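You operate a simulated robot arm through the tools that you are given. There is no shell and no other tool. Be economical: measure what you need, move in short steps, check, and stop when the job is done.

You are at the controls of a simulated robot arm. One attempt, no reset.

TASK
Press the blue end cap into the yellow bobbin and pack it in the small carton.
Fine: bobbin in the nest of the cap press, one stroke, arm up again. Set down upright: yellow bobbin.

It is judged by the outcome, as a careful person would: the job done as asked, and still so three seconds after it is handed in. It fails if anything else is knocked over, pushed out of place, dropped, spilled or broken. A push-on lid holds only when it is set on centred and level and pressed home; a screw cap is set on level and turned clockwise until tight.

THE ROBOT
A 7-joint arm with a two-finger parallel gripper, fixed in place. Base frame: the origin is at the foot of the arm, x ahead of it, y to its left, z up; the work surface is at about z = 0.805. Readings come in m, rad, newtons and seconds.
With the tool pointing down near the work surface it reaches from about 0.3 to 0.7 m from the base axis. Its first joint turns from -1.152 to 1.152 rad. Payload 1.57 kg.
Tool frame: the origin (TCP) lies between the finger pads and is the grasp point; the fingertips stand 0.03 m ahead of it; z points along the fingers, y is the line along which they close. The gripper opens to 0.11 m. The fingers are 0.024 m wide and 0.012 m thick; the gripper's body (0.048 by 0.112 m) begins 0.078 m behind the TCP.
Orientation is that of the tool frame in the base frame, as a unit quaternion [w, x, y, z]. With the fingers straight down and closing along the base's y, the tool's x points along the base's -x, its y along +y and its z along -z.

THE INTERFACE
- The arm moves only by the tool nudge_tool. Its argument "steps" is a list of rows, each an object of numbers (a shift or turn left out is 0, a gripper value left out holds the last): "wx", "wy", "wz": the turn, a rotation vector about the tool's x, y, z in rad; "dx", "dy", "dz": the shift along the tool's x, y, z in m; "fingers": the finger opening in m, from 0 to 0.11. In form: [{"wx": .., "wy": .., "wz": .., "dx": .., "dy": .., "dz": .., "fingers": ..}, ...]. A call has 1 to 20 rows; each row is the pose to reach, as a shift and turn from the pose commanded when the call began, along the tool's axes at that moment. A row lasts 0.2 s, in which the tool goes at most 0.05 m and 0.15 rad; a call with a longer step from one row to the next is refused whole, and so is a gripper value outside its range. A pose out of reach is approached as far as the arm can. The call stops where the force on the tool passes 40 N (or 10 N more than at its start, if that is more) or the arm is blocked; 0.2 s more then pass. Each finger travels about 0.108 m/s and halts on what it meets, pressing with about 39 N; the grip force reading is that of the motor and also rises with nothing between the fingers. The clock runs only during rows and for 0.2 s after the last one: add rows that repeat a pose to give the fingers time. The reply holds the time, the measured pose of the TCP, the force on the tool along the base axes, the opening and the grip force, in the units named above and with some noise, with the torque about the TCP (base axes, N m) and any sound that the robot's microphone picked up, and new pictures: "views" is both (left out), scene, wrist or none.
- Cameras (640 x 400 px; columns grow to the right, rows downward): "scene" is fixed at [0.1751, -0.399, 1.4094]; the picture's right is [0.69, -0.73, 0.00], its down [-0.37, -0.35, -0.86] and it looks along [0.63, 0.59, -0.51] (base axes); focal length 260 px, centre (320, 200). "wrist" rides on the gripper at [0.07, 0.016, -0.141] in the tool frame; the picture's right is [-0.23, 0.97, 0.00], its down [-0.85, -0.20, -0.48] and it looks along [-0.47, -0.11, 0.88] (tool axes); focal length 222 px, centre (320, 200). There is no depth. A picture from a camera that has moved, and an enlarged one, comes with that camera's place and axes in the base frame and with its lens.
- enlarge(camera, box): a new picture of the part [left, top, right, bottom] of that camera's present view, enlarged. The clock stands still meanwhile.
- job_done(): hands the job in; it is judged then, once.

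Go step by step. Nothing tells you positions but the pictures and the camera data: compare them with the known pose of the tool, close in by small moves and look again before you grip or let go. The budget is 120 turns and 200 pictures, counting those below and the enlarged ones. Unless the task says otherwise, let go and move clear before handing in, and close with one line.

The tools are called after "Request:" as a command line: name --argument value ..., lists and objects as JSON in quotes. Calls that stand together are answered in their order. nudge_tool: Moves the arm, as the interface text tells. Its arguments: {"type":"object","properties":{"steps":{"type":"array","items":{"type":"object","properties":{"wx":{"type":"number"},"wy":{"type":"number"},"wz":{"type":"number"},"dx":{"type":"number"},"dy":{"type":"number"},"dz":{"type":"number"},"fingers":{"type":"number"}}}},"views":{"type":"string","enum":["both","scene","wrist","none"]}},"required":["steps"]} The other tools are called the same way: enlarge (camera, box) takes an enlarged picture of a part of a camera's view; job_done () hands the job in.

At the start:

```text
clock: 0.0
tool_pos: [0.4038, -0.1273, 1.2212]
tool_rot: [0.0, 0.0, 1.0, 0.0]
ft_force: [0.3, 0.3, -0.4]
torque: [-0.03, 0.01, 0.01]
width: 0.1099
gripper_force: 0.0
```

scene: 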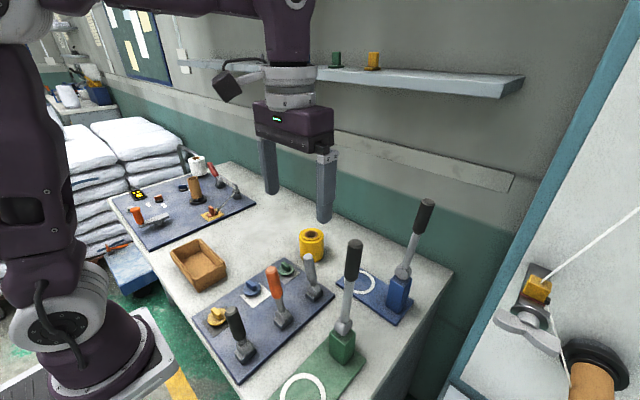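
wrist: 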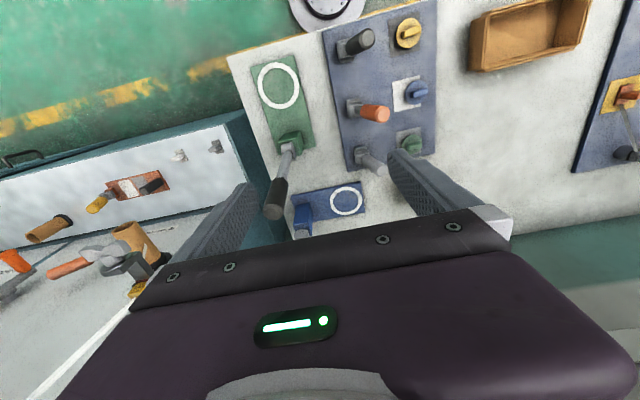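

I see a table with a yellow bobbin, a carton, a panel with tools and caps, and two lever presses (blue and green). I'll look closer first.

Request:
enlarge --camera "scene" --box '[160, 220, 340, 390]'

Request:
enlarge --camera "scene" --box '[270, 190, 460, 400]'

Request:
enlarge --camera "wrist" --box '[230, 0, 450, 240]'

Request:
enlarge --camera "scene" --box '[100, 140, 270, 250]'

```text
2.35 times, centred on (250, 305) of scene
camera zoom: at [0.1751, -0.399, 1.4094], right [0.69, -0.73, 0.0], down [-0.37, -0.35, -0.86], along [0.63, 0.59, -0.51], focal length 612 px, centre (485, -47)
```

zoom: 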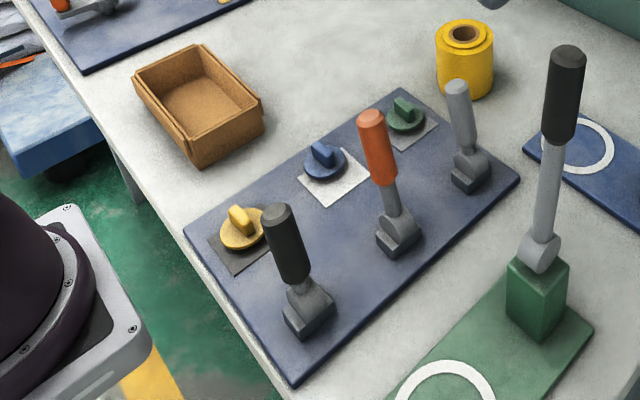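

```text
1.90 times, centred on (365, 295) of scene
camera zoom: at [0.1751, -0.399, 1.4094], right [0.69, -0.73, 0.0], down [-0.37, -0.35, -0.86], along [0.63, 0.59, -0.51], focal length 495 px, centre (234, 19)
```

zoom: 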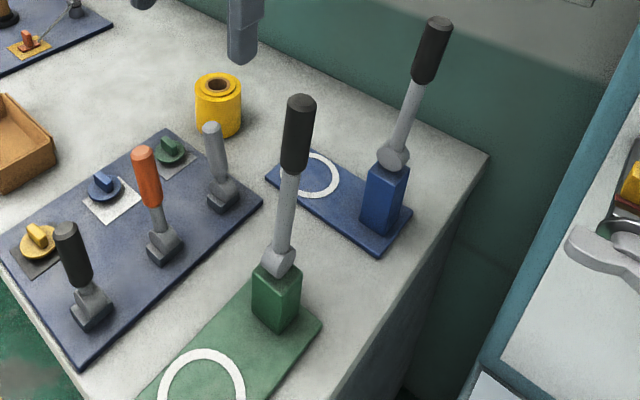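

```text
1.67 times, centred on (340, 120) of wrist
camera zoom: at [0.3366, -0.1115, 1.3627], right [0.23, 0.97, 0.0], down [0.85, -0.2, 0.48], along [0.47, -0.11, -0.88], focal length 370 px, centre (287, 333)
```

zoom: 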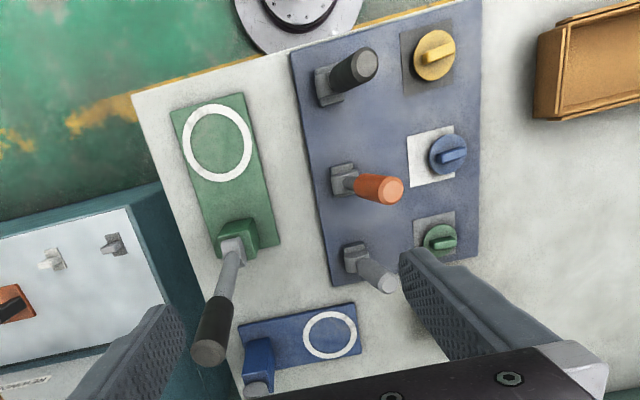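

```text
3.64 times, centred on (185, 195) of scene
camera zoom: at [0.1751, -0.399, 1.4094], right [0.69, -0.73, 0.0], down [-0.37, -0.35, -0.86], along [0.63, 0.59, -0.51], focal length 945 px, centre (811, 218)
```

zoom: 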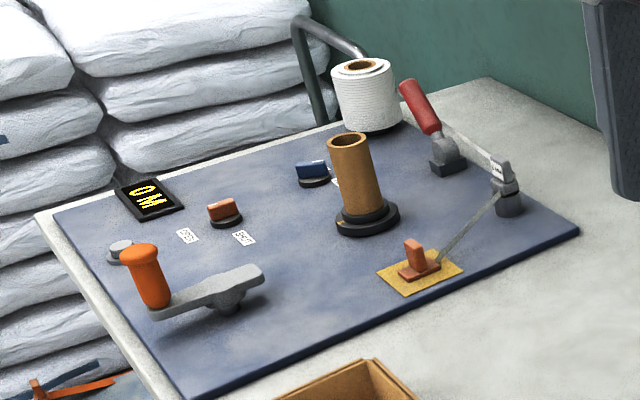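

The levers, ringed plates and knob-like discs need identifying. I'll look closer at each and at the bench to the right.

Request:
enlarge --camera "scene" --box '[440, 190, 640, 400]'

Request:
enlarge --camera "scene" --box '[235, 225, 335, 310]'

Request:
enlarge --camera "scene" --box '[340, 190, 460, 330]'

Request:
enlarge --camera "wrist" --box '[0, 100, 270, 300]'

Request:
enlarge --camera "scene" --box '[170, 30, 530, 130]'

```text
1.90 times, centred on (540, 295) of scene
camera zoom: at [0.1751, -0.399, 1.4094], right [0.69, -0.73, 0.0], down [-0.37, -0.35, -0.86], along [0.63, 0.59, -0.51], focal length 495 px, centre (-99, 19)
```

zoom: 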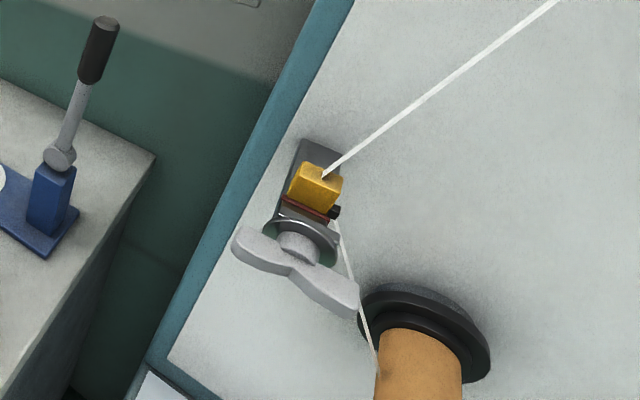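

```text
4.71 times, centred on (285, 268) of scene
camera zoom: at [0.1751, -0.399, 1.4094], right [0.69, -0.73, 0.0], down [-0.37, -0.35, -0.86], along [0.63, 0.59, -0.51], focal length 1223 px, centre (485, -118)
```

zoom: 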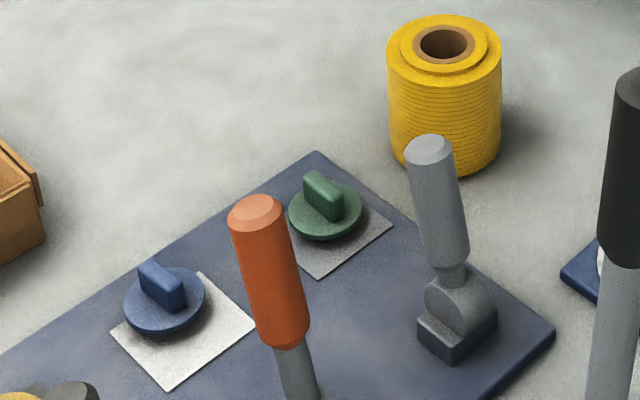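

```text
2.86 times, centred on (400, 260) of scene
camera zoom: at [0.1751, -0.399, 1.4094], right [0.69, -0.73, 0.0], down [-0.37, -0.35, -0.86], along [0.63, 0.59, -0.51], focal length 742 px, centre (91, 29)
```

zoom: 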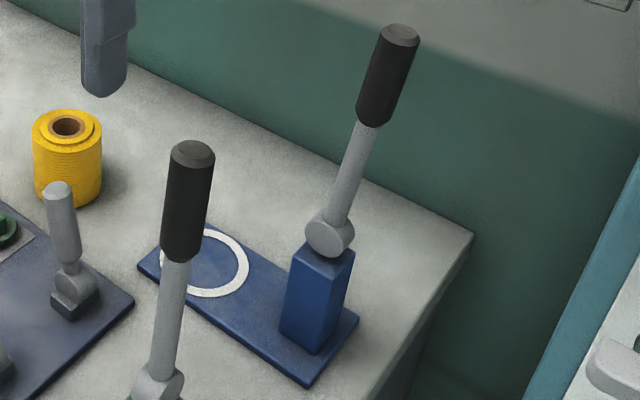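

```text
2.00 times, centred on (135, 200) of wrist
camera zoom: at [0.3366, -0.1115, 1.3627], right [0.23, 0.97, 0.0], down [0.85, -0.2, 0.48], along [0.47, -0.11, -0.88], focal length 444 px, centre (690, 200)
```

zoom: 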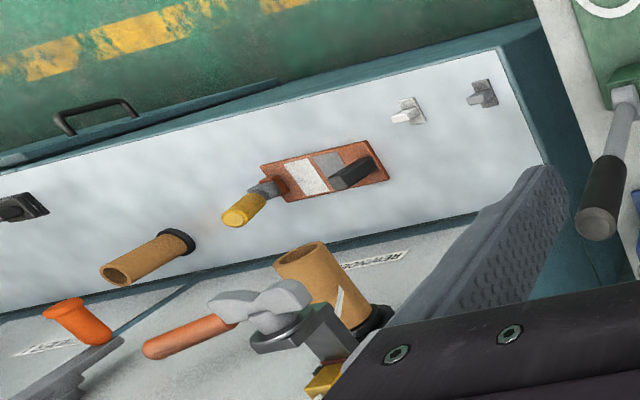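

```text
1.78 times, centred on (350, 80) of scene
camera zoom: at [0.1751, -0.399, 1.4094], right [0.69, -0.73, 0.0], down [-0.37, -0.35, -0.86], along [0.63, 0.59, -0.51], focal length 462 px, centre (267, 413)
```

zoom: 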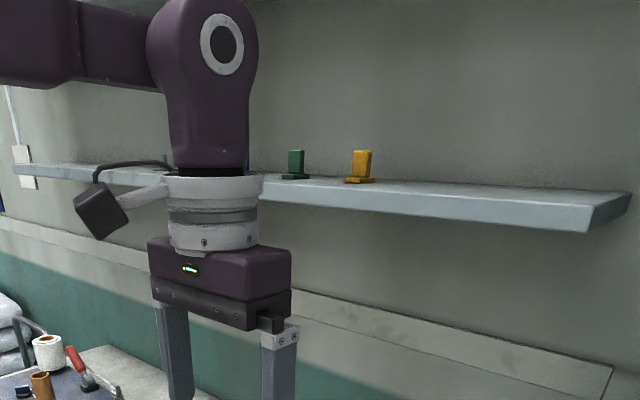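

The layout looks like this: bobbin near (0.63, 0.06), about 0.08 wide and 0.09 tall. The blue cap is near (0.41, 0.08), the green press to the right front and the blue press to the right rear. I'll move the wrist camera for a closer look.

Request:
nudge_tool --steps '[{"dx": -0.03, "dy": 0.025, "dz": 0.02}, {"dx": -0.06, "dy": 0.05, "dz": 0.045}, {"dx": -0.09, "dy": 0.077, "dz": 0.07}, {"dx": -0.096, "dy": 0.077, "dz": 0.07}]' --views "wrist"

```text
clock: 1.0
tool_pos: [0.5016, -0.0507, 1.1506]
tool_rot: [-0.001, 0.001, 1.0, 0.0]
ft_force: [1.4, -1.1, -0.2]
torque: [0.05, 0.02, 0.01]
width: 0.1098
gripper_force: 0.1
camera wrist: at [0.4324, -0.0343, 1.2918], right [0.23, 0.97, 0.0], down [0.85, -0.2, 0.48], along [0.47, -0.11, -0.88], focal length 222 px, centre (320, 200)
```

wrist: 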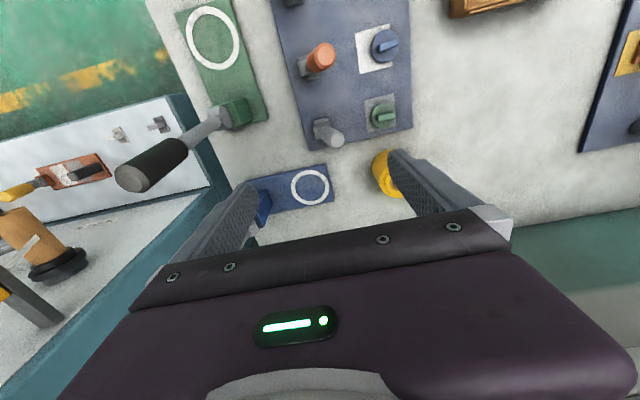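

I'll move further forward so the blue press and bobbin sit in the unobstructed upper half of the wrist view.

Request:
nudge_tool --steps '[{"dx": -0.045, "dz": 0.01}, {"dx": -0.09, "dz": 0.02}, {"dx": -0.12, "dz": 0.03}, {"dx": -0.12, "dz": 0.03}]' --views "both"

```text
clock: 2.0
tool_pos: [0.6214, -0.0505, 1.1202]
tool_rot: [0.0, -0.001, 1.0, 0.0]
ft_force: [0.1, 0.2, -0.1]
torque: [0.03, 0.01, -0.01]
width: 0.1102
gripper_force: 0.0
camera wrist: at [0.5535, -0.0342, 1.2619], right [0.23, 0.97, 0.0], down [0.86, -0.2, 0.48], along [0.47, -0.11, -0.88], focal length 222 px, centre (320, 200)
```

scene: 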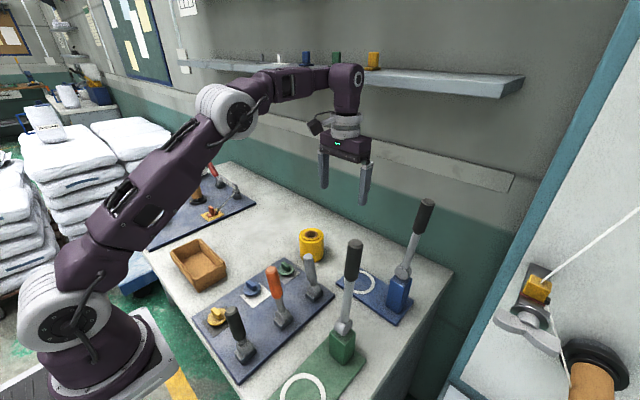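
wrist: 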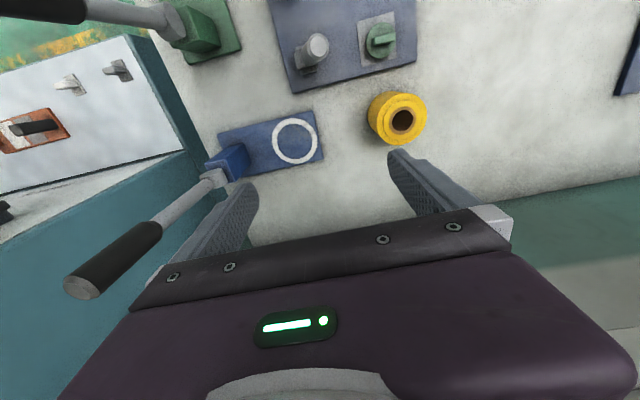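

Request:
enlarge --camera "wrist" --box '[190, 70, 350, 200]'

Request:
enlarge --camera "wrist" --box '[260, 0, 450, 160]'

Request:
enlarge --camera "scene" --box '[190, 240, 340, 390]'

Request:
enlarge --camera "scene" --box '[280, 230, 390, 400]'

```text
3.08 times, centred on (270, 135) of wrist
camera zoom: at [0.5535, -0.0342, 1.2619], right [0.23, 0.97, 0.0], down [0.86, -0.2, 0.48], along [0.47, -0.11, -0.88], focal length 684 px, centre (474, 400)
```

zoom: 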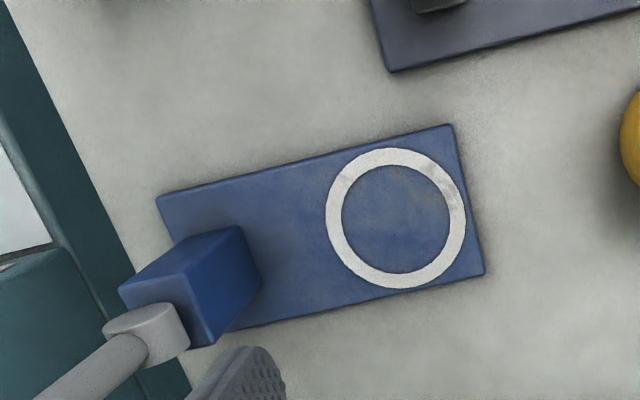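

```text
2.50 times, centred on (355, 80) of wrist
camera zoom: at [0.5535, -0.0342, 1.2619], right [0.23, 0.97, 0.0], down [0.86, -0.2, 0.48], along [0.47, -0.11, -0.88], focal length 555 px, centre (232, 500)
```

zoom: 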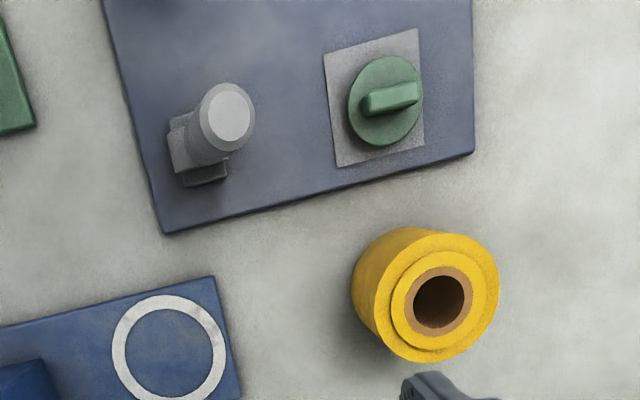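

```text
2.67 times, centred on (265, 315) of scene
camera zoom: at [0.1751, -0.399, 1.4094], right [0.69, -0.73, 0.0], down [-0.37, -0.35, -0.86], along [0.63, 0.59, -0.51], focal length 693 px, centre (467, -107)
```

zoom: 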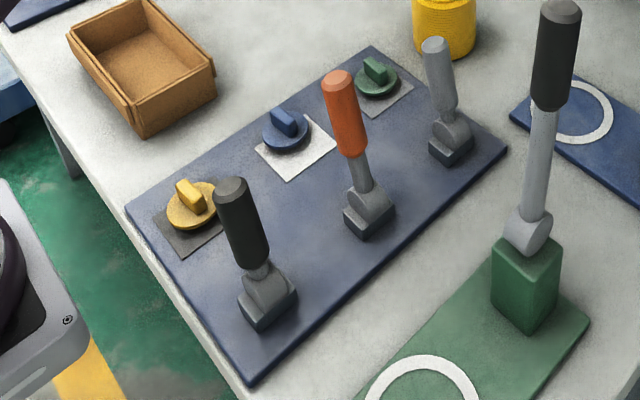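

```text
2.35 times, centred on (335, 315) of scene
camera zoom: at [0.1751, -0.399, 1.4094], right [0.69, -0.73, 0.0], down [-0.37, -0.35, -0.86], along [0.63, 0.59, -0.51], focal length 612 px, centre (285, -71)
```

zoom: 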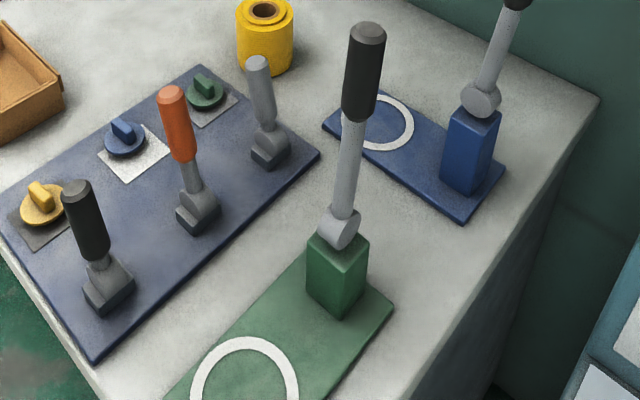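

Both presses are a hand lever on a post with a ring nest. The blue one is taller (pivot about 0.94) and matches the height of a capped bobbin, which is about 0.09 tall. I'll move above the bobbin and look before descending.

Request:
nudge_tool --steps '[{"dx": -0.005, "dy": 0.045, "dz": 0.0}, {"dx": -0.01, "dy": 0.085, "dz": 0.02}, {"dx": -0.013, "dy": 0.12, "dz": 0.04}, {"dx": -0.013, "dy": 0.12, "dz": 0.07}, {"dx": -0.013, "dy": 0.12, "dz": 0.07}]' --views "both"

```text
clock: 3.2
tool_pos: [0.6353, 0.0682, 1.0507]
tool_rot: [0.001, 0.001, 1.0, 0.0]
ft_force: [0.7, -0.1, -0.1]
torque: [-0.04, 0.02, -0.01]
width: 0.1102
gripper_force: 0.1
camera wrist: at [0.5657, 0.0847, 1.1931], right [0.23, 0.97, 0.0], down [0.85, -0.2, 0.48], along [0.47, -0.11, -0.88], focal length 222 px, centre (320, 200)
```

scene: 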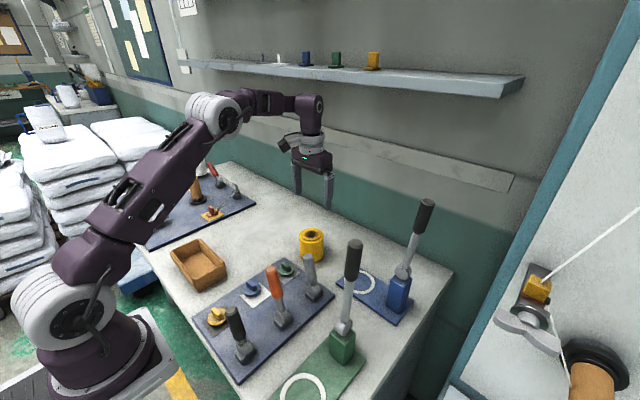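
wrist: 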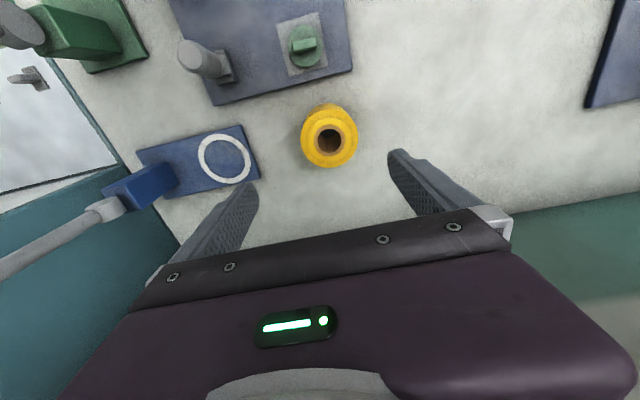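

The wrist view puts the bobbin centre at about (0.639, 0.081). I'll shift over it and come down partway.

Request:
nudge_tool --steps '[{"dx": -0.004, "dy": 0.0128, "dz": 0.03}, {"dx": -0.004, "dy": 0.0128, "dz": 0.075}, {"dx": -0.004, "dy": 0.0128, "dz": 0.105}, {"dx": -0.004, "dy": 0.0128, "dz": 0.105}]' --views "both"

```text
clock: 4.2
tool_pos: [0.6398, 0.0815, 0.9448]
tool_rot: [0.001, 0.0, 1.0, 0.0]
ft_force: [0.5, 0.0, -1.3]
torque: [-0.01, 0.03, 0.01]
width: 0.1101
gripper_force: 0.0
camera wrist: at [0.5699, 0.0977, 1.0874], right [0.23, 0.97, 0.0], down [0.85, -0.2, 0.48], along [0.47, -0.11, -0.88], focal length 222 px, centre (320, 200)
```

scene: 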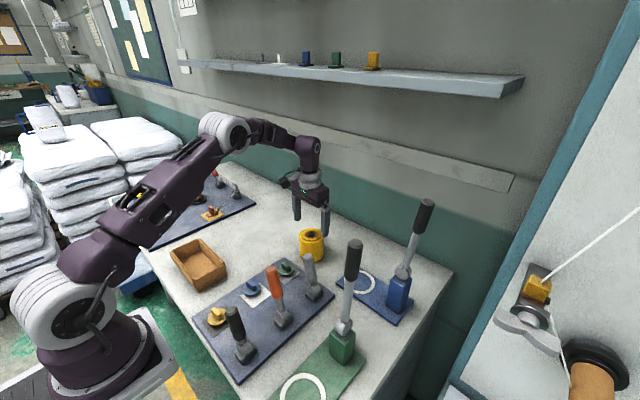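
wrist: 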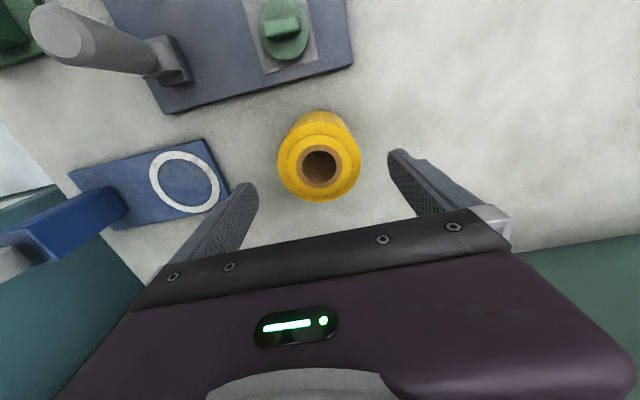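

The bobbin is centred between the fingers. I'll descend to z = 0.85 and close.

Request:
nudge_tool --steps '[{"dx": 0.001, "dz": 0.03}, {"dx": 0.001, "dz": 0.065}, {"dx": 0.001, "dz": 0.095}, {"dx": 0.001, "dz": 0.095}, {"dx": 0.001, "dz": 0.095, "fingers": 0.085}, {"dx": 0.001, "dz": 0.095, "fingers": 0.06}, {"dx": 0.001, "dz": 0.095, "fingers": 0.06}, {"dx": 0.001, "dz": 0.095, "fingers": 0.06}]' --views "both"

```text
clock: 6.0
tool_pos: [0.6381, 0.0814, 0.8502]
tool_rot: [0.0, -0.001, 1.0, 0.0]
ft_force: [0.1, -0.2, 0.0]
torque: [0.06, -0.02, 0.02]
width: 0.0604
gripper_force: 0.6
camera wrist: at [0.5689, 0.0975, 0.9928], right [0.23, 0.97, 0.0], down [0.85, -0.2, 0.48], along [0.47, -0.11, -0.88], focal length 222 px, centre (320, 200)
```

scene: 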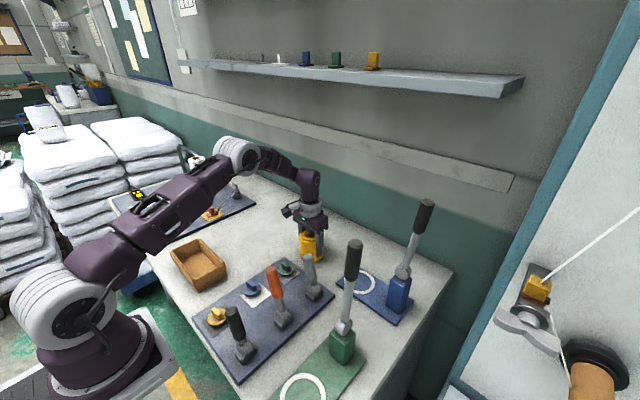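
wrist: 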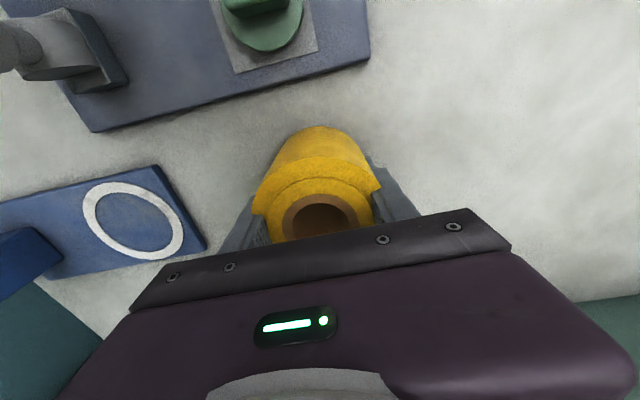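

The fingers are at 0.060 with no contact yet, so I'll close further.

Request:
nudge_tool --steps '[{"fingers": 0.05}, {"fingers": 0.035}, {"fingers": 0.035}, {"fingers": 0.035}]' --views "wrist"

Request:
enlarge --camera "scene" --box '[270, 190, 350, 280]'

```text
clock: 7.0
tool_pos: [0.6381, 0.0808, 0.8514]
tool_rot: [0.0, -0.001, 1.0, 0.0]
ft_force: [-0.1, 0.5, 0.5]
torque: [0.01, 0.0, 0.02]
width: 0.0594
gripper_force: 38.9
camera wrist: at [0.5689, 0.0975, 0.9928], right [0.23, 0.97, 0.0], down [0.85, -0.2, 0.48], along [0.47, -0.11, -0.88], focal length 222 px, centre (320, 200)
```

wrist: 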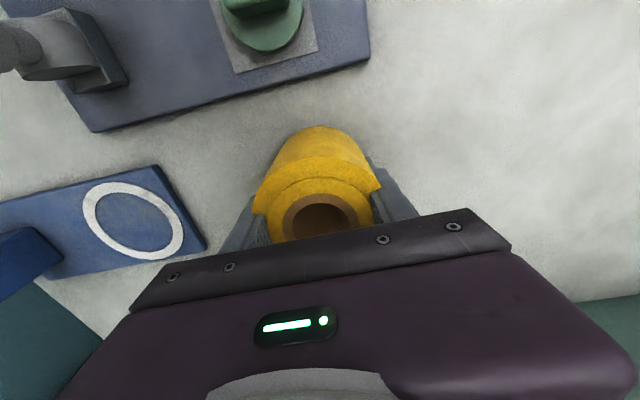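

```text
4.44 times, centred on (310, 235) of scene
camera zoom: at [0.1751, -0.399, 1.4094], right [0.69, -0.73, 0.0], down [-0.37, -0.35, -0.86], along [0.63, 0.59, -0.51], focal length 1155 px, centre (364, 44)
```

zoom: 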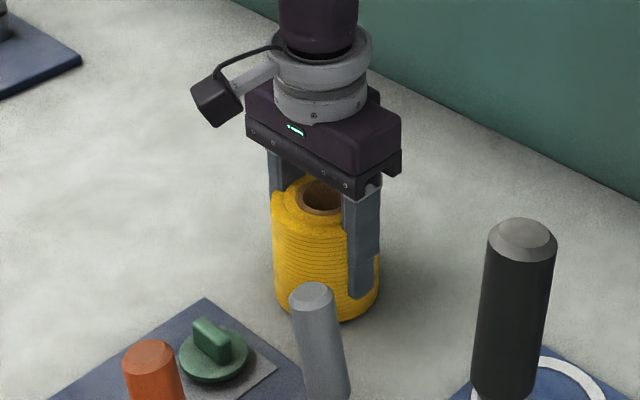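

Gripped firmly at 0.059. I'll lift, move over the blue nest near (0.651, −0.112) and check alignment there.

Request:
nudge_tool --steps '[{"dz": -0.03}, {"dz": -0.07}, {"dx": -0.003, "dy": -0.04, "dz": -0.09}, {"dx": -0.006, "dy": -0.08, "dz": -0.09}, {"dx": -0.009, "dy": -0.12, "dz": -0.09}, {"dx": -0.013, "dy": -0.16, "dz": -0.09}, {"dx": -0.013, "dy": -0.185, "dz": -0.09}, {"dx": -0.013, "dy": -0.193, "dz": -0.09}, {"dx": -0.013, "dy": -0.193, "dz": -0.09}]' --views "both"

Request:
enlarge --camera "scene" --box '[320, 190, 450, 330]'

```text
clock: 9.0
tool_pos: [0.6505, -0.1123, 0.9407]
tool_rot: [0.0, 0.0, 1.0, 0.001]
ft_force: [0.4, 0.3, -2.2]
torque: [-0.01, -0.02, 0.0]
width: 0.0593
gripper_force: 38.8
camera wrist: at [0.5813, -0.0952, 1.0834], right [0.23, 0.97, 0.0], down [0.85, -0.2, 0.48], along [0.47, -0.11, -0.88], focal length 222 px, centre (320, 200)
```

scene: 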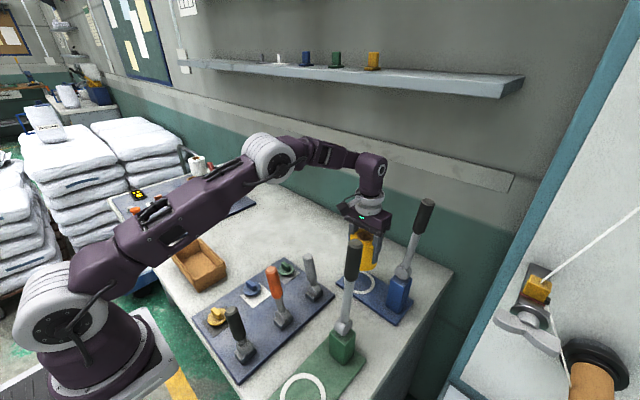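
wrist: 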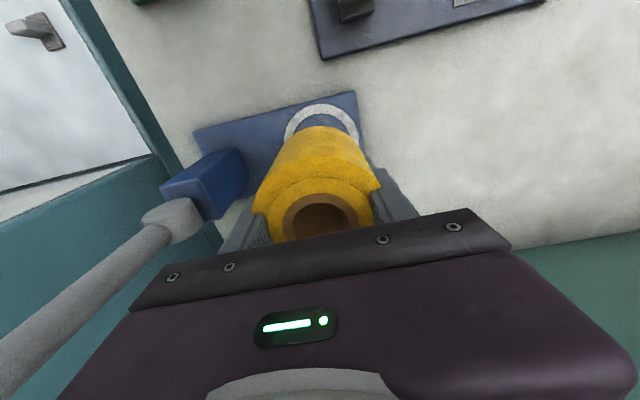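

```text
2.86 times, centred on (385, 260) of scene
camera zoom: at [0.1751, -0.399, 1.4094], right [0.69, -0.73, 0.0], down [-0.37, -0.35, -0.86], along [0.63, 0.59, -0.51], focal length 742 px, centre (134, 29)
```

zoom: 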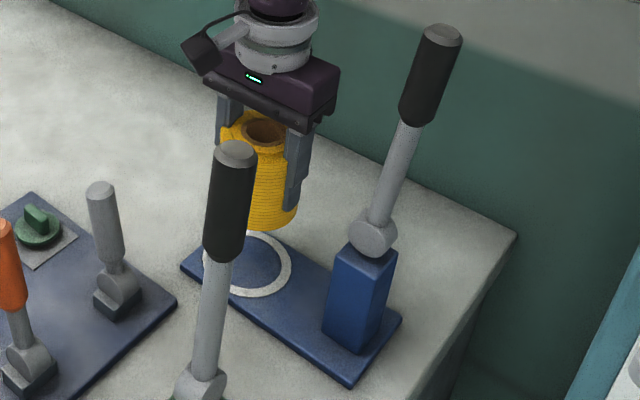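

The ring centre agrees with (0.651, −0.111). I'll lower gently towards the plate.

Request:
nudge_tool --steps '[{"dz": 0.03, "dy": 0.001}, {"dz": 0.055, "dy": 0.001}, {"dz": 0.07, "dy": 0.001}, {"dz": 0.074, "dy": 0.001}, {"dz": 0.077, "dy": 0.001}, {"dz": 0.077, "dy": 0.001}]' --views "both"

Request:
enlarge --camera "scene" --box '[320, 190, 450, 330]'

```text
clock: 10.4
tool_pos: [0.6503, -0.1115, 0.8634]
tool_rot: [0.0, 0.0, 1.0, 0.0]
ft_force: [0.1, -0.5, -1.7]
torque: [0.04, 0.0, -0.03]
width: 0.0591
gripper_force: 39.0
camera wrist: at [0.5818, -0.0941, 1.006], right [0.23, 0.97, 0.0], down [0.85, -0.2, 0.48], along [0.47, -0.11, -0.88], focal length 222 px, centre (320, 200)
```

scene: 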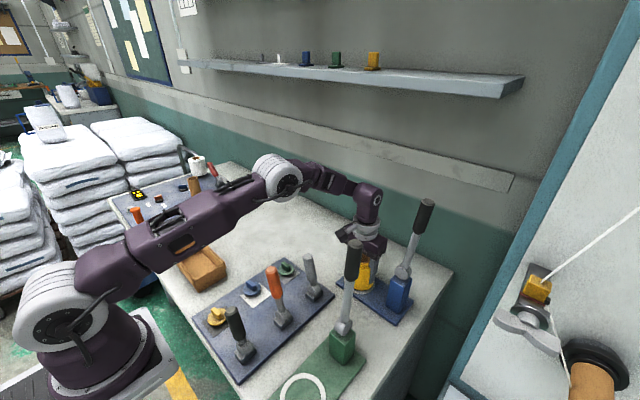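
wrist: 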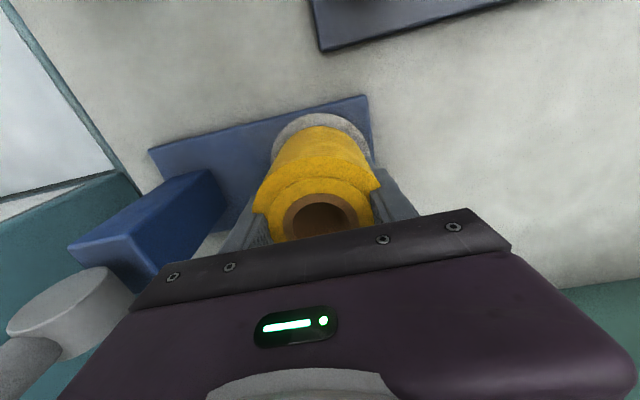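

```text
2.86 times, centred on (385, 260) of scene
camera zoom: at [0.1751, -0.399, 1.4094], right [0.69, -0.73, 0.0], down [-0.37, -0.35, -0.86], along [0.63, 0.59, -0.51], focal length 742 px, centre (134, 29)
```

zoom: 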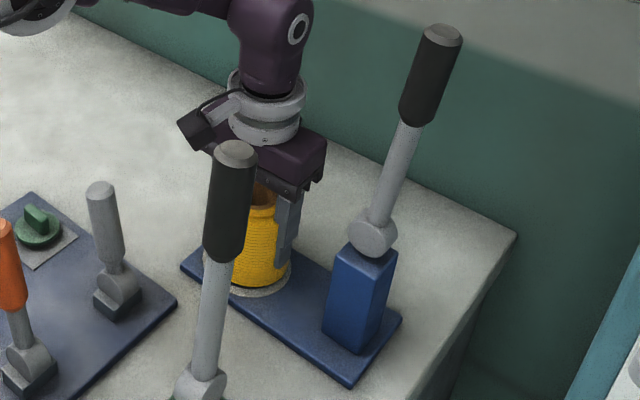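

The bobbin hangs just above the ring and is centred. I'll lower the last millimetres until it touches.

Request:
nudge_tool --steps '[{"dz": 0.002}, {"dz": 0.004}, {"dz": 0.004}]' --views "none"

```text
clock: 11.2
tool_pos: [0.6508, -0.1114, 0.8612]
tool_rot: [0.0, -0.001, 1.0, 0.0]
ft_force: [-6.4, 2.5, 25.0]
torque: [0.62, 0.23, 0.1]
width: 0.0593
gripper_force: 39.1
```

Contact came at about 0.8615, so the plate is about 0.011 thick. I'll ease off the load, release, rise and look.

Request:
nudge_tool --steps '[{"dz": -0.002}, {"dz": -0.002, "fingers": 0.075}, {"dz": -0.002, "fingers": 0.1}, {"dz": -0.002, "fingers": 0.1}, {"dz": -0.03, "fingers": 0.1}, {"dz": -0.07, "fingers": 0.1}, {"dz": -0.11, "fingers": 0.1}, {"dz": -0.15, "fingers": 0.1}, {"dz": -0.15, "fingers": 0.1}]' --views "both"

Request:
enlarge --camera "scene" --box '[320, 190, 450, 330]'

Request:
enlarge --camera "wrist" --box '[220, 80, 400, 230]'

```text
clock: 13.2
tool_pos: [0.65, -0.1121, 1.0104]
tool_rot: [0.0, 0.0, 1.0, 0.0]
ft_force: [-0.1, -0.1, 0.6]
torque: [0.06, 0.0, 0.01]
width: 0.1
gripper_force: 0.1
camera wrist: at [0.5811, -0.0944, 1.1522], right [0.23, 0.97, 0.0], down [0.85, -0.2, 0.48], along [0.47, -0.11, -0.88], focal length 222 px, centre (320, 200)
```

scene: 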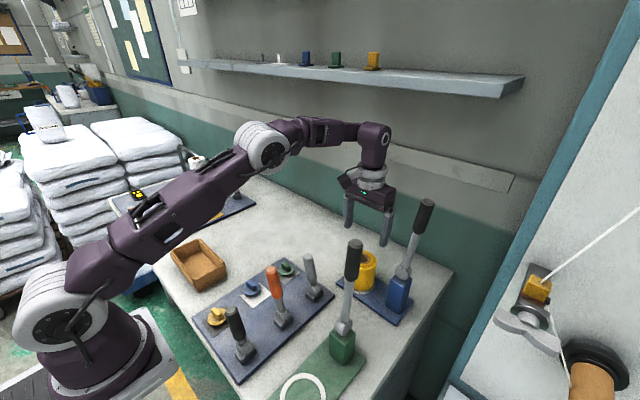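
wrist: 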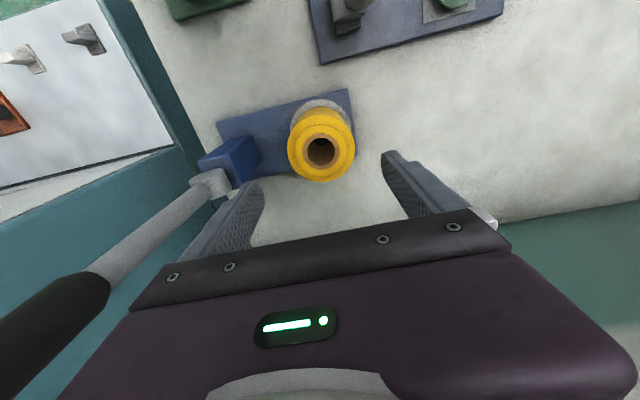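

```text
2.86 times, centred on (385, 260) of scene
camera zoom: at [0.1751, -0.399, 1.4094], right [0.69, -0.73, 0.0], down [-0.37, -0.35, -0.86], along [0.63, 0.59, -0.51], focal length 742 px, centre (134, 29)
```

zoom: 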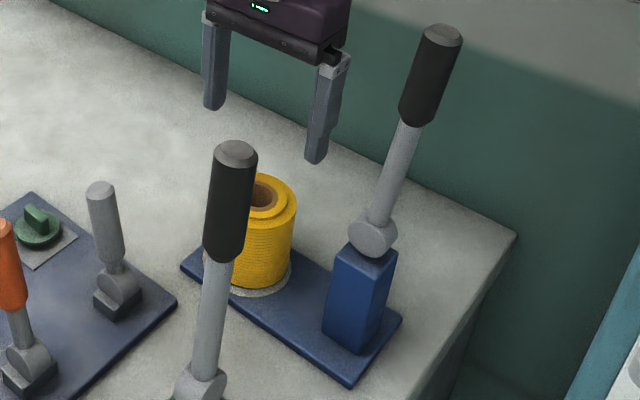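

```text
2.67 times, centred on (310, 155) of wrist
camera zoom: at [0.5811, -0.0944, 1.1522], right [0.23, 0.97, 0.0], down [0.85, -0.2, 0.48], along [0.47, -0.11, -0.88], focal length 592 px, centre (347, 320)
```

zoom: 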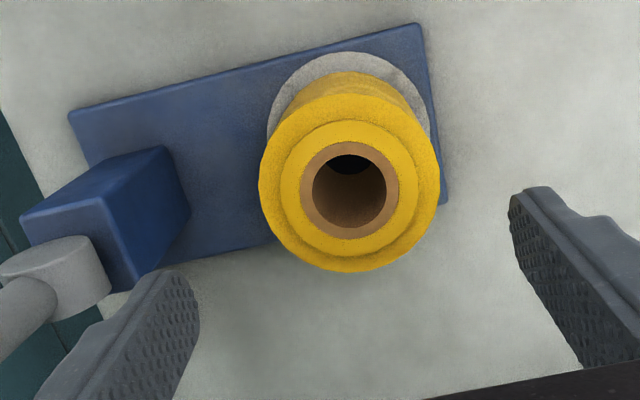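

The bobbin stands upright and centred in the nest. Next I'll go look at the blue cap from above.

Request:
nudge_tool --steps '[{"dz": -0.04}, {"dx": 0.02, "dy": 0.045, "dz": -0.05}, {"dx": 0.05, "dy": 0.08, "dz": -0.06}, {"dx": 0.09, "dy": 0.11, "dz": -0.06}, {"dx": 0.13, "dy": 0.14, "dz": -0.06}, {"dx": 0.17, "dy": 0.17, "dz": -0.06}, {"dx": 0.2, "dy": 0.2, "dz": -0.06}, {"dx": 0.2, "dy": 0.2, "dz": -0.06}]' --views "wrist"

Request:
enlarge --camera "wrist" --box '[200, 0, 420, 170]'

```text
refused: row 2 steps farther than a row can; nothing moved
```

```text
2.35 times, centred on (310, 85) of wrist
camera zoom: at [0.5811, -0.0944, 1.1522], right [0.23, 0.97, 0.0], down [0.85, -0.2, 0.48], along [0.47, -0.11, -0.88], focal length 523 px, centre (344, 471)
```

zoom: 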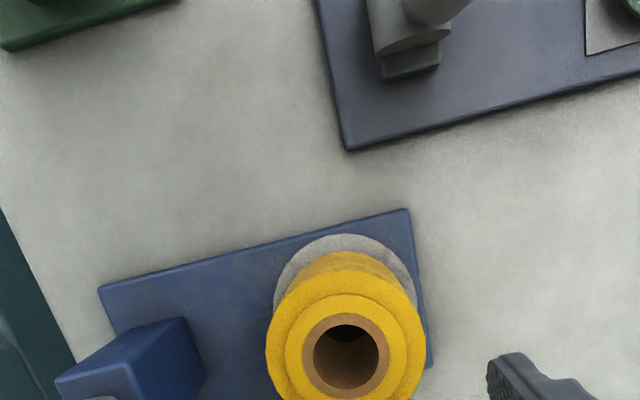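

One step was too long, so I'll redo the same move in smaller rows.

Request:
nudge_tool --steps '[{"dz": -0.04}, {"dx": 0.015, "dy": 0.035, "dz": -0.055}, {"dx": 0.04, "dy": 0.07, "dz": -0.06}, {"dx": 0.07, "dy": 0.1, "dz": -0.06}, {"dx": 0.1, "dy": 0.13, "dz": -0.06}, {"dx": 0.13, "dy": 0.16, "dz": -0.06}, {"dx": 0.165, "dy": 0.185, "dz": -0.06}, {"dx": 0.2, "dy": 0.2, "dz": -0.06}, {"dx": 0.2, "dy": 0.2, "dz": -0.06}]' --views "both"

Request:
enlarge --camera "wrist" --box '[200, 0, 420, 170]'

```text
clock: 15.2
tool_pos: [0.4506, 0.0888, 1.0699]
tool_rot: [0.0, 0.001, 1.0, 0.0]
ft_force: [0.9, 0.3, 1.2]
torque: [0.0, 0.02, 0.01]
width: 0.0998
gripper_force: 0.1
camera wrist: at [0.3821, 0.106, 1.2114], right [0.23, 0.97, 0.0], down [0.85, -0.2, 0.48], along [0.47, -0.11, -0.88], focal length 222 px, centre (320, 200)
```

scene: 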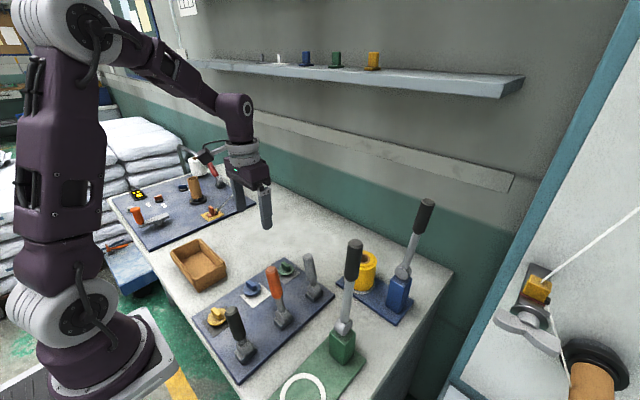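
wrist: 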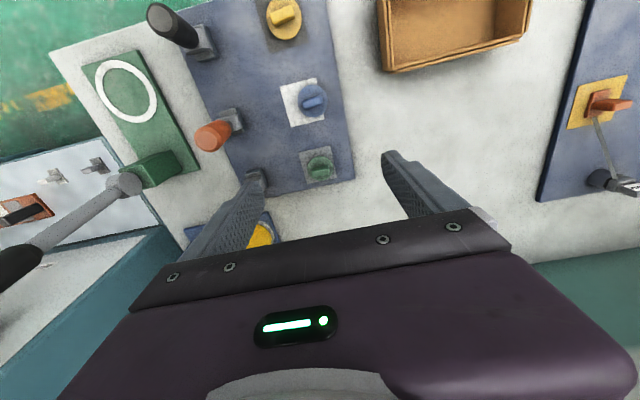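

```text
2.35 times, centred on (310, 85) of wrist
camera zoom: at [0.3821, 0.106, 1.2114], right [0.23, 0.97, 0.0], down [0.85, -0.2, 0.48], along [0.47, -0.11, -0.88], focal length 523 px, centre (344, 471)
```

zoom: 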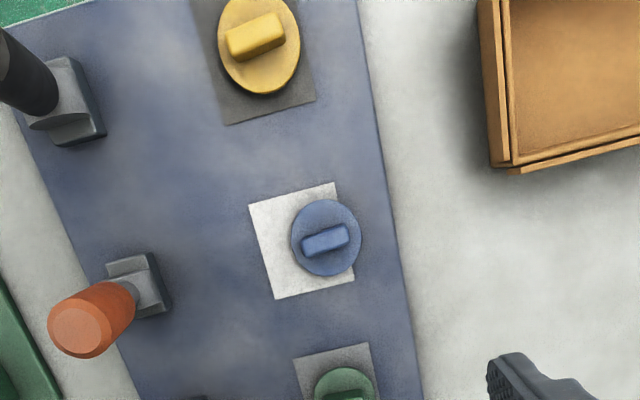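

The blue cap is at about (0.410, 0.087), with its grip tab running along base y. I'll turn the tool 90° so the fingers close along x, and hover above it.

Request:
nudge_tool --steps '[{"wz": 0.143, "fingers": 0.06}, {"wz": 0.286}, {"wz": 0.429}, {"wz": 0.572, "dx": 0.01}, {"wz": 0.715, "dx": 0.02}, {"wz": 0.858, "dx": 0.03}, {"wz": 1.0, "dx": 0.04}, {"wz": 1.143, "dx": 0.04}, {"wz": 1.286, "dx": 0.04, "dz": 0.02}, {"wz": 1.43, "dx": 0.04, "dz": 0.05}, {"wz": 1.5708, "dx": 0.04, "dz": 0.08}, {"wz": 1.5708, "dx": 0.04, "dz": 0.1}, {"wz": 1.5708, "dx": 0.04, "dz": 0.1}]' --views "both"

Request:
enlarge --camera "wrist" --box '[220, 80, 420, 230]'

Request:
enlarge --camera "scene" --box '[210, 220, 310, 320]'

```text
clock: 18.0
tool_pos: [0.412, 0.0895, 0.9685]
tool_rot: [-0.001, 0.708, 0.707, 0.0]
ft_force: [0.3, -0.1, -0.2]
torque: [0.02, 0.03, -0.02]
width: 0.0599
gripper_force: 0.1
camera wrist: at [0.4279, 0.1598, 1.111], right [0.97, -0.23, 0.0], down [-0.2, -0.85, 0.48], along [-0.11, -0.47, -0.88], focal length 222 px, centre (320, 200)
```

scene: 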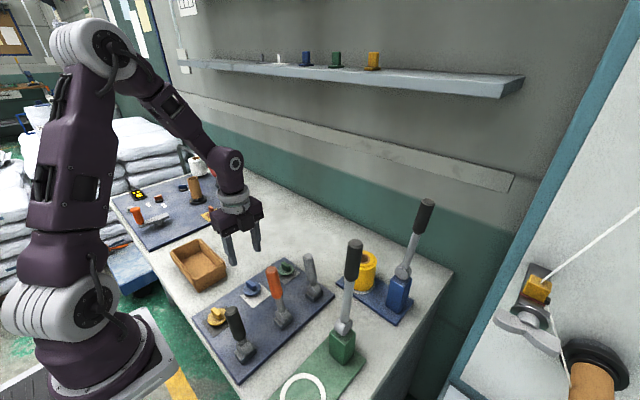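
wrist: 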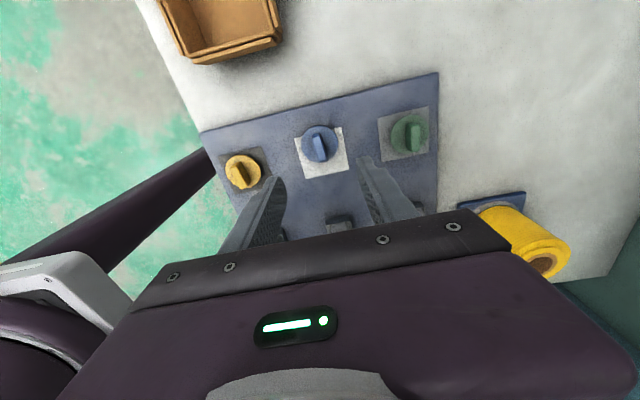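

```text
2.67 times, centred on (320, 155) of wrist
camera zoom: at [0.4279, 0.1598, 1.111], right [0.97, -0.23, 0.0], down [-0.2, -0.85, 0.48], along [-0.11, -0.47, -0.88], focal length 592 px, centre (320, 320)
```

zoom: 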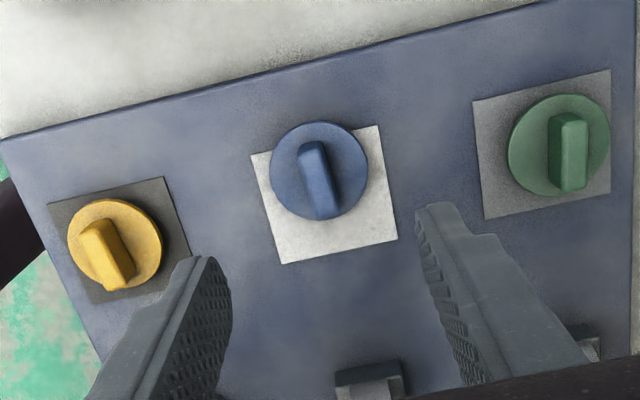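

```text
4.00 times, centred on (260, 270) of scene
camera zoom: at [0.1751, -0.399, 1.4094], right [0.69, -0.73, 0.0], down [-0.37, -0.35, -0.86], along [0.63, 0.59, -0.51], focal length 1040 px, centre (560, -80)
```

zoom: 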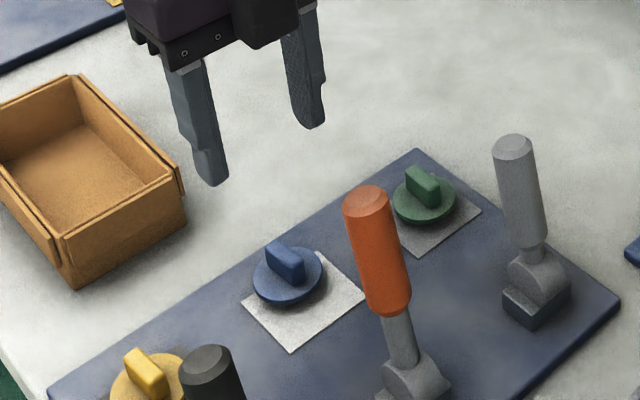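

The cap centre is (0.410, 0.088), with its flange at about z = 0.83. I'll come down to just above the tab with the fingers at 0.045, then check.

Request:
nudge_tool --steps '[{"dx": -0.0012, "dy": -0.002, "dz": 0.03, "fingers": 0.045}, {"dx": -0.0012, "dy": -0.002, "dz": 0.06}, {"dx": -0.0012, "dy": -0.002, "dz": 0.085}, {"dx": -0.0012, "dy": -0.002, "dz": 0.085}]' --views "wrist"

Request:
enlarge --camera "wrist" --box '[240, 100, 400, 220]'

Request:
enlarge --camera "scene" --box '[220, 230, 300, 310]'

```text
clock: 19.0
tool_pos: [0.4099, 0.0895, 0.8839]
tool_rot: [-0.001, 0.707, 0.707, 0.0]
ft_force: [0.3, -0.1, 0.1]
torque: [-0.03, -0.01, 0.0]
width: 0.0449
gripper_force: 0.0
camera wrist: at [0.4259, 0.1585, 1.0255], right [0.97, -0.23, 0.0], down [-0.2, -0.85, 0.48], along [-0.11, -0.47, -0.88], focal length 222 px, centre (320, 200)
```

wrist: 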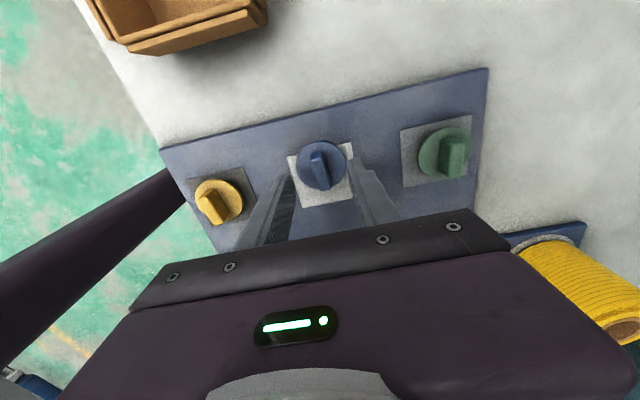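

```text
3.33 times, centred on (320, 160) of wrist
camera zoom: at [0.4259, 0.1585, 1.0255], right [0.97, -0.23, 0.0], down [-0.2, -0.85, 0.48], along [-0.11, -0.47, -0.88], focal length 740 px, centre (320, 333)
```

zoom: 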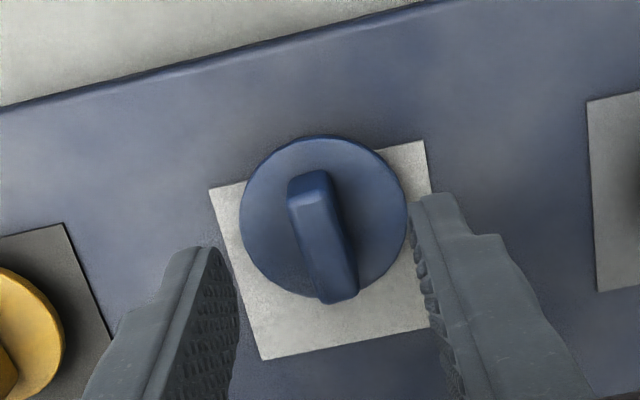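

```text
5.00 times, centred on (260, 270) of scene
camera zoom: at [0.1751, -0.399, 1.4094], right [0.69, -0.73, 0.0], down [-0.37, -0.35, -0.86], along [0.63, 0.59, -0.51], focal length 1299 px, centre (620, -150)
```

zoom: 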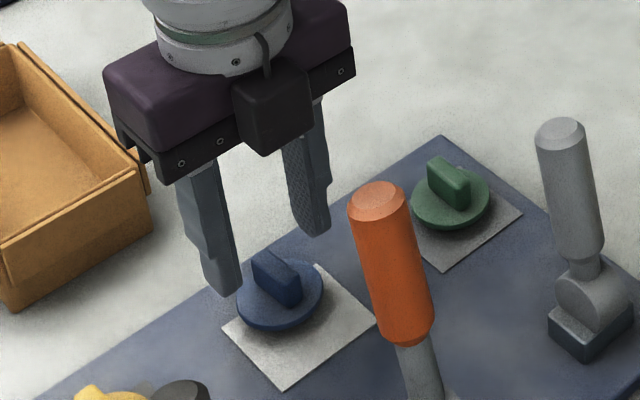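

The cap is well centred between the fingers. I'll lower another 17 mm so the tips straddle the tab just above the flange.

Request:
nudge_tool --steps '[{"dz": 0.008}, {"dz": 0.014}, {"dz": 0.017}, {"dz": 0.017}]' --views "wrist"

Request:
enlarge --camera "wrist" --box '[240, 120, 400, 240]'

Request:
enlarge --camera "scene" --box '[220, 250, 290, 310]'

```text
clock: 20.0
tool_pos: [0.4087, 0.0892, 0.8666]
tool_rot: [0.0, 0.707, 0.707, 0.0]
ft_force: [0.4, 0.2, 0.1]
torque: [0.0, 0.0, 0.01]
width: 0.0448
gripper_force: 0.2
camera wrist: at [0.4259, 0.1584, 1.0094], right [0.97, -0.23, 0.0], down [-0.2, -0.85, 0.48], along [-0.11, -0.47, -0.88], focal length 222 px, centre (320, 200)
```

wrist: 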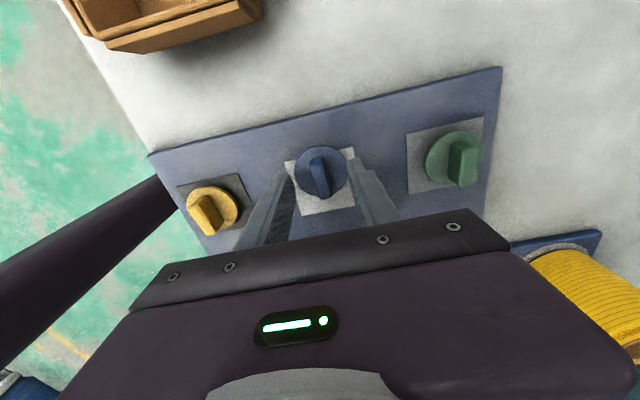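

```text
3.33 times, centred on (320, 180) of wrist
camera zoom: at [0.4259, 0.1584, 1.0094], right [0.97, -0.23, 0.0], down [-0.2, -0.85, 0.48], along [-0.11, -0.47, -0.88], focal length 740 px, centre (320, 267)
```

zoom: 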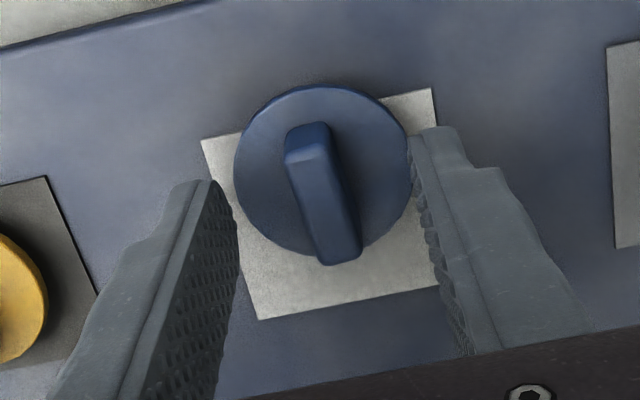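

```text
6.67 times, centred on (255, 280) of scene
camera zoom: at [0.1751, -0.399, 1.4094], right [0.69, -0.73, 0.0], down [-0.37, -0.35, -0.86], along [0.63, 0.59, -0.51], focal length 1733 px, centre (753, -333)
```

zoom: 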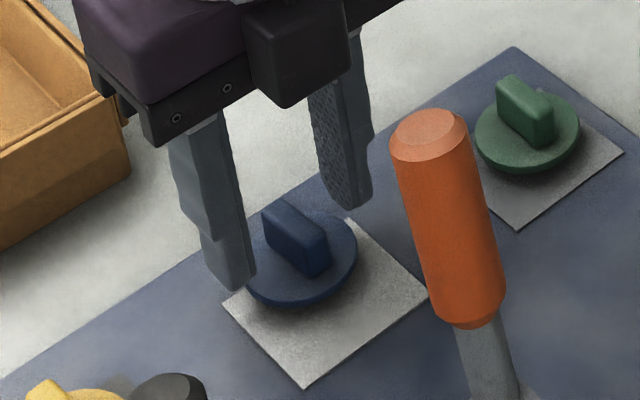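

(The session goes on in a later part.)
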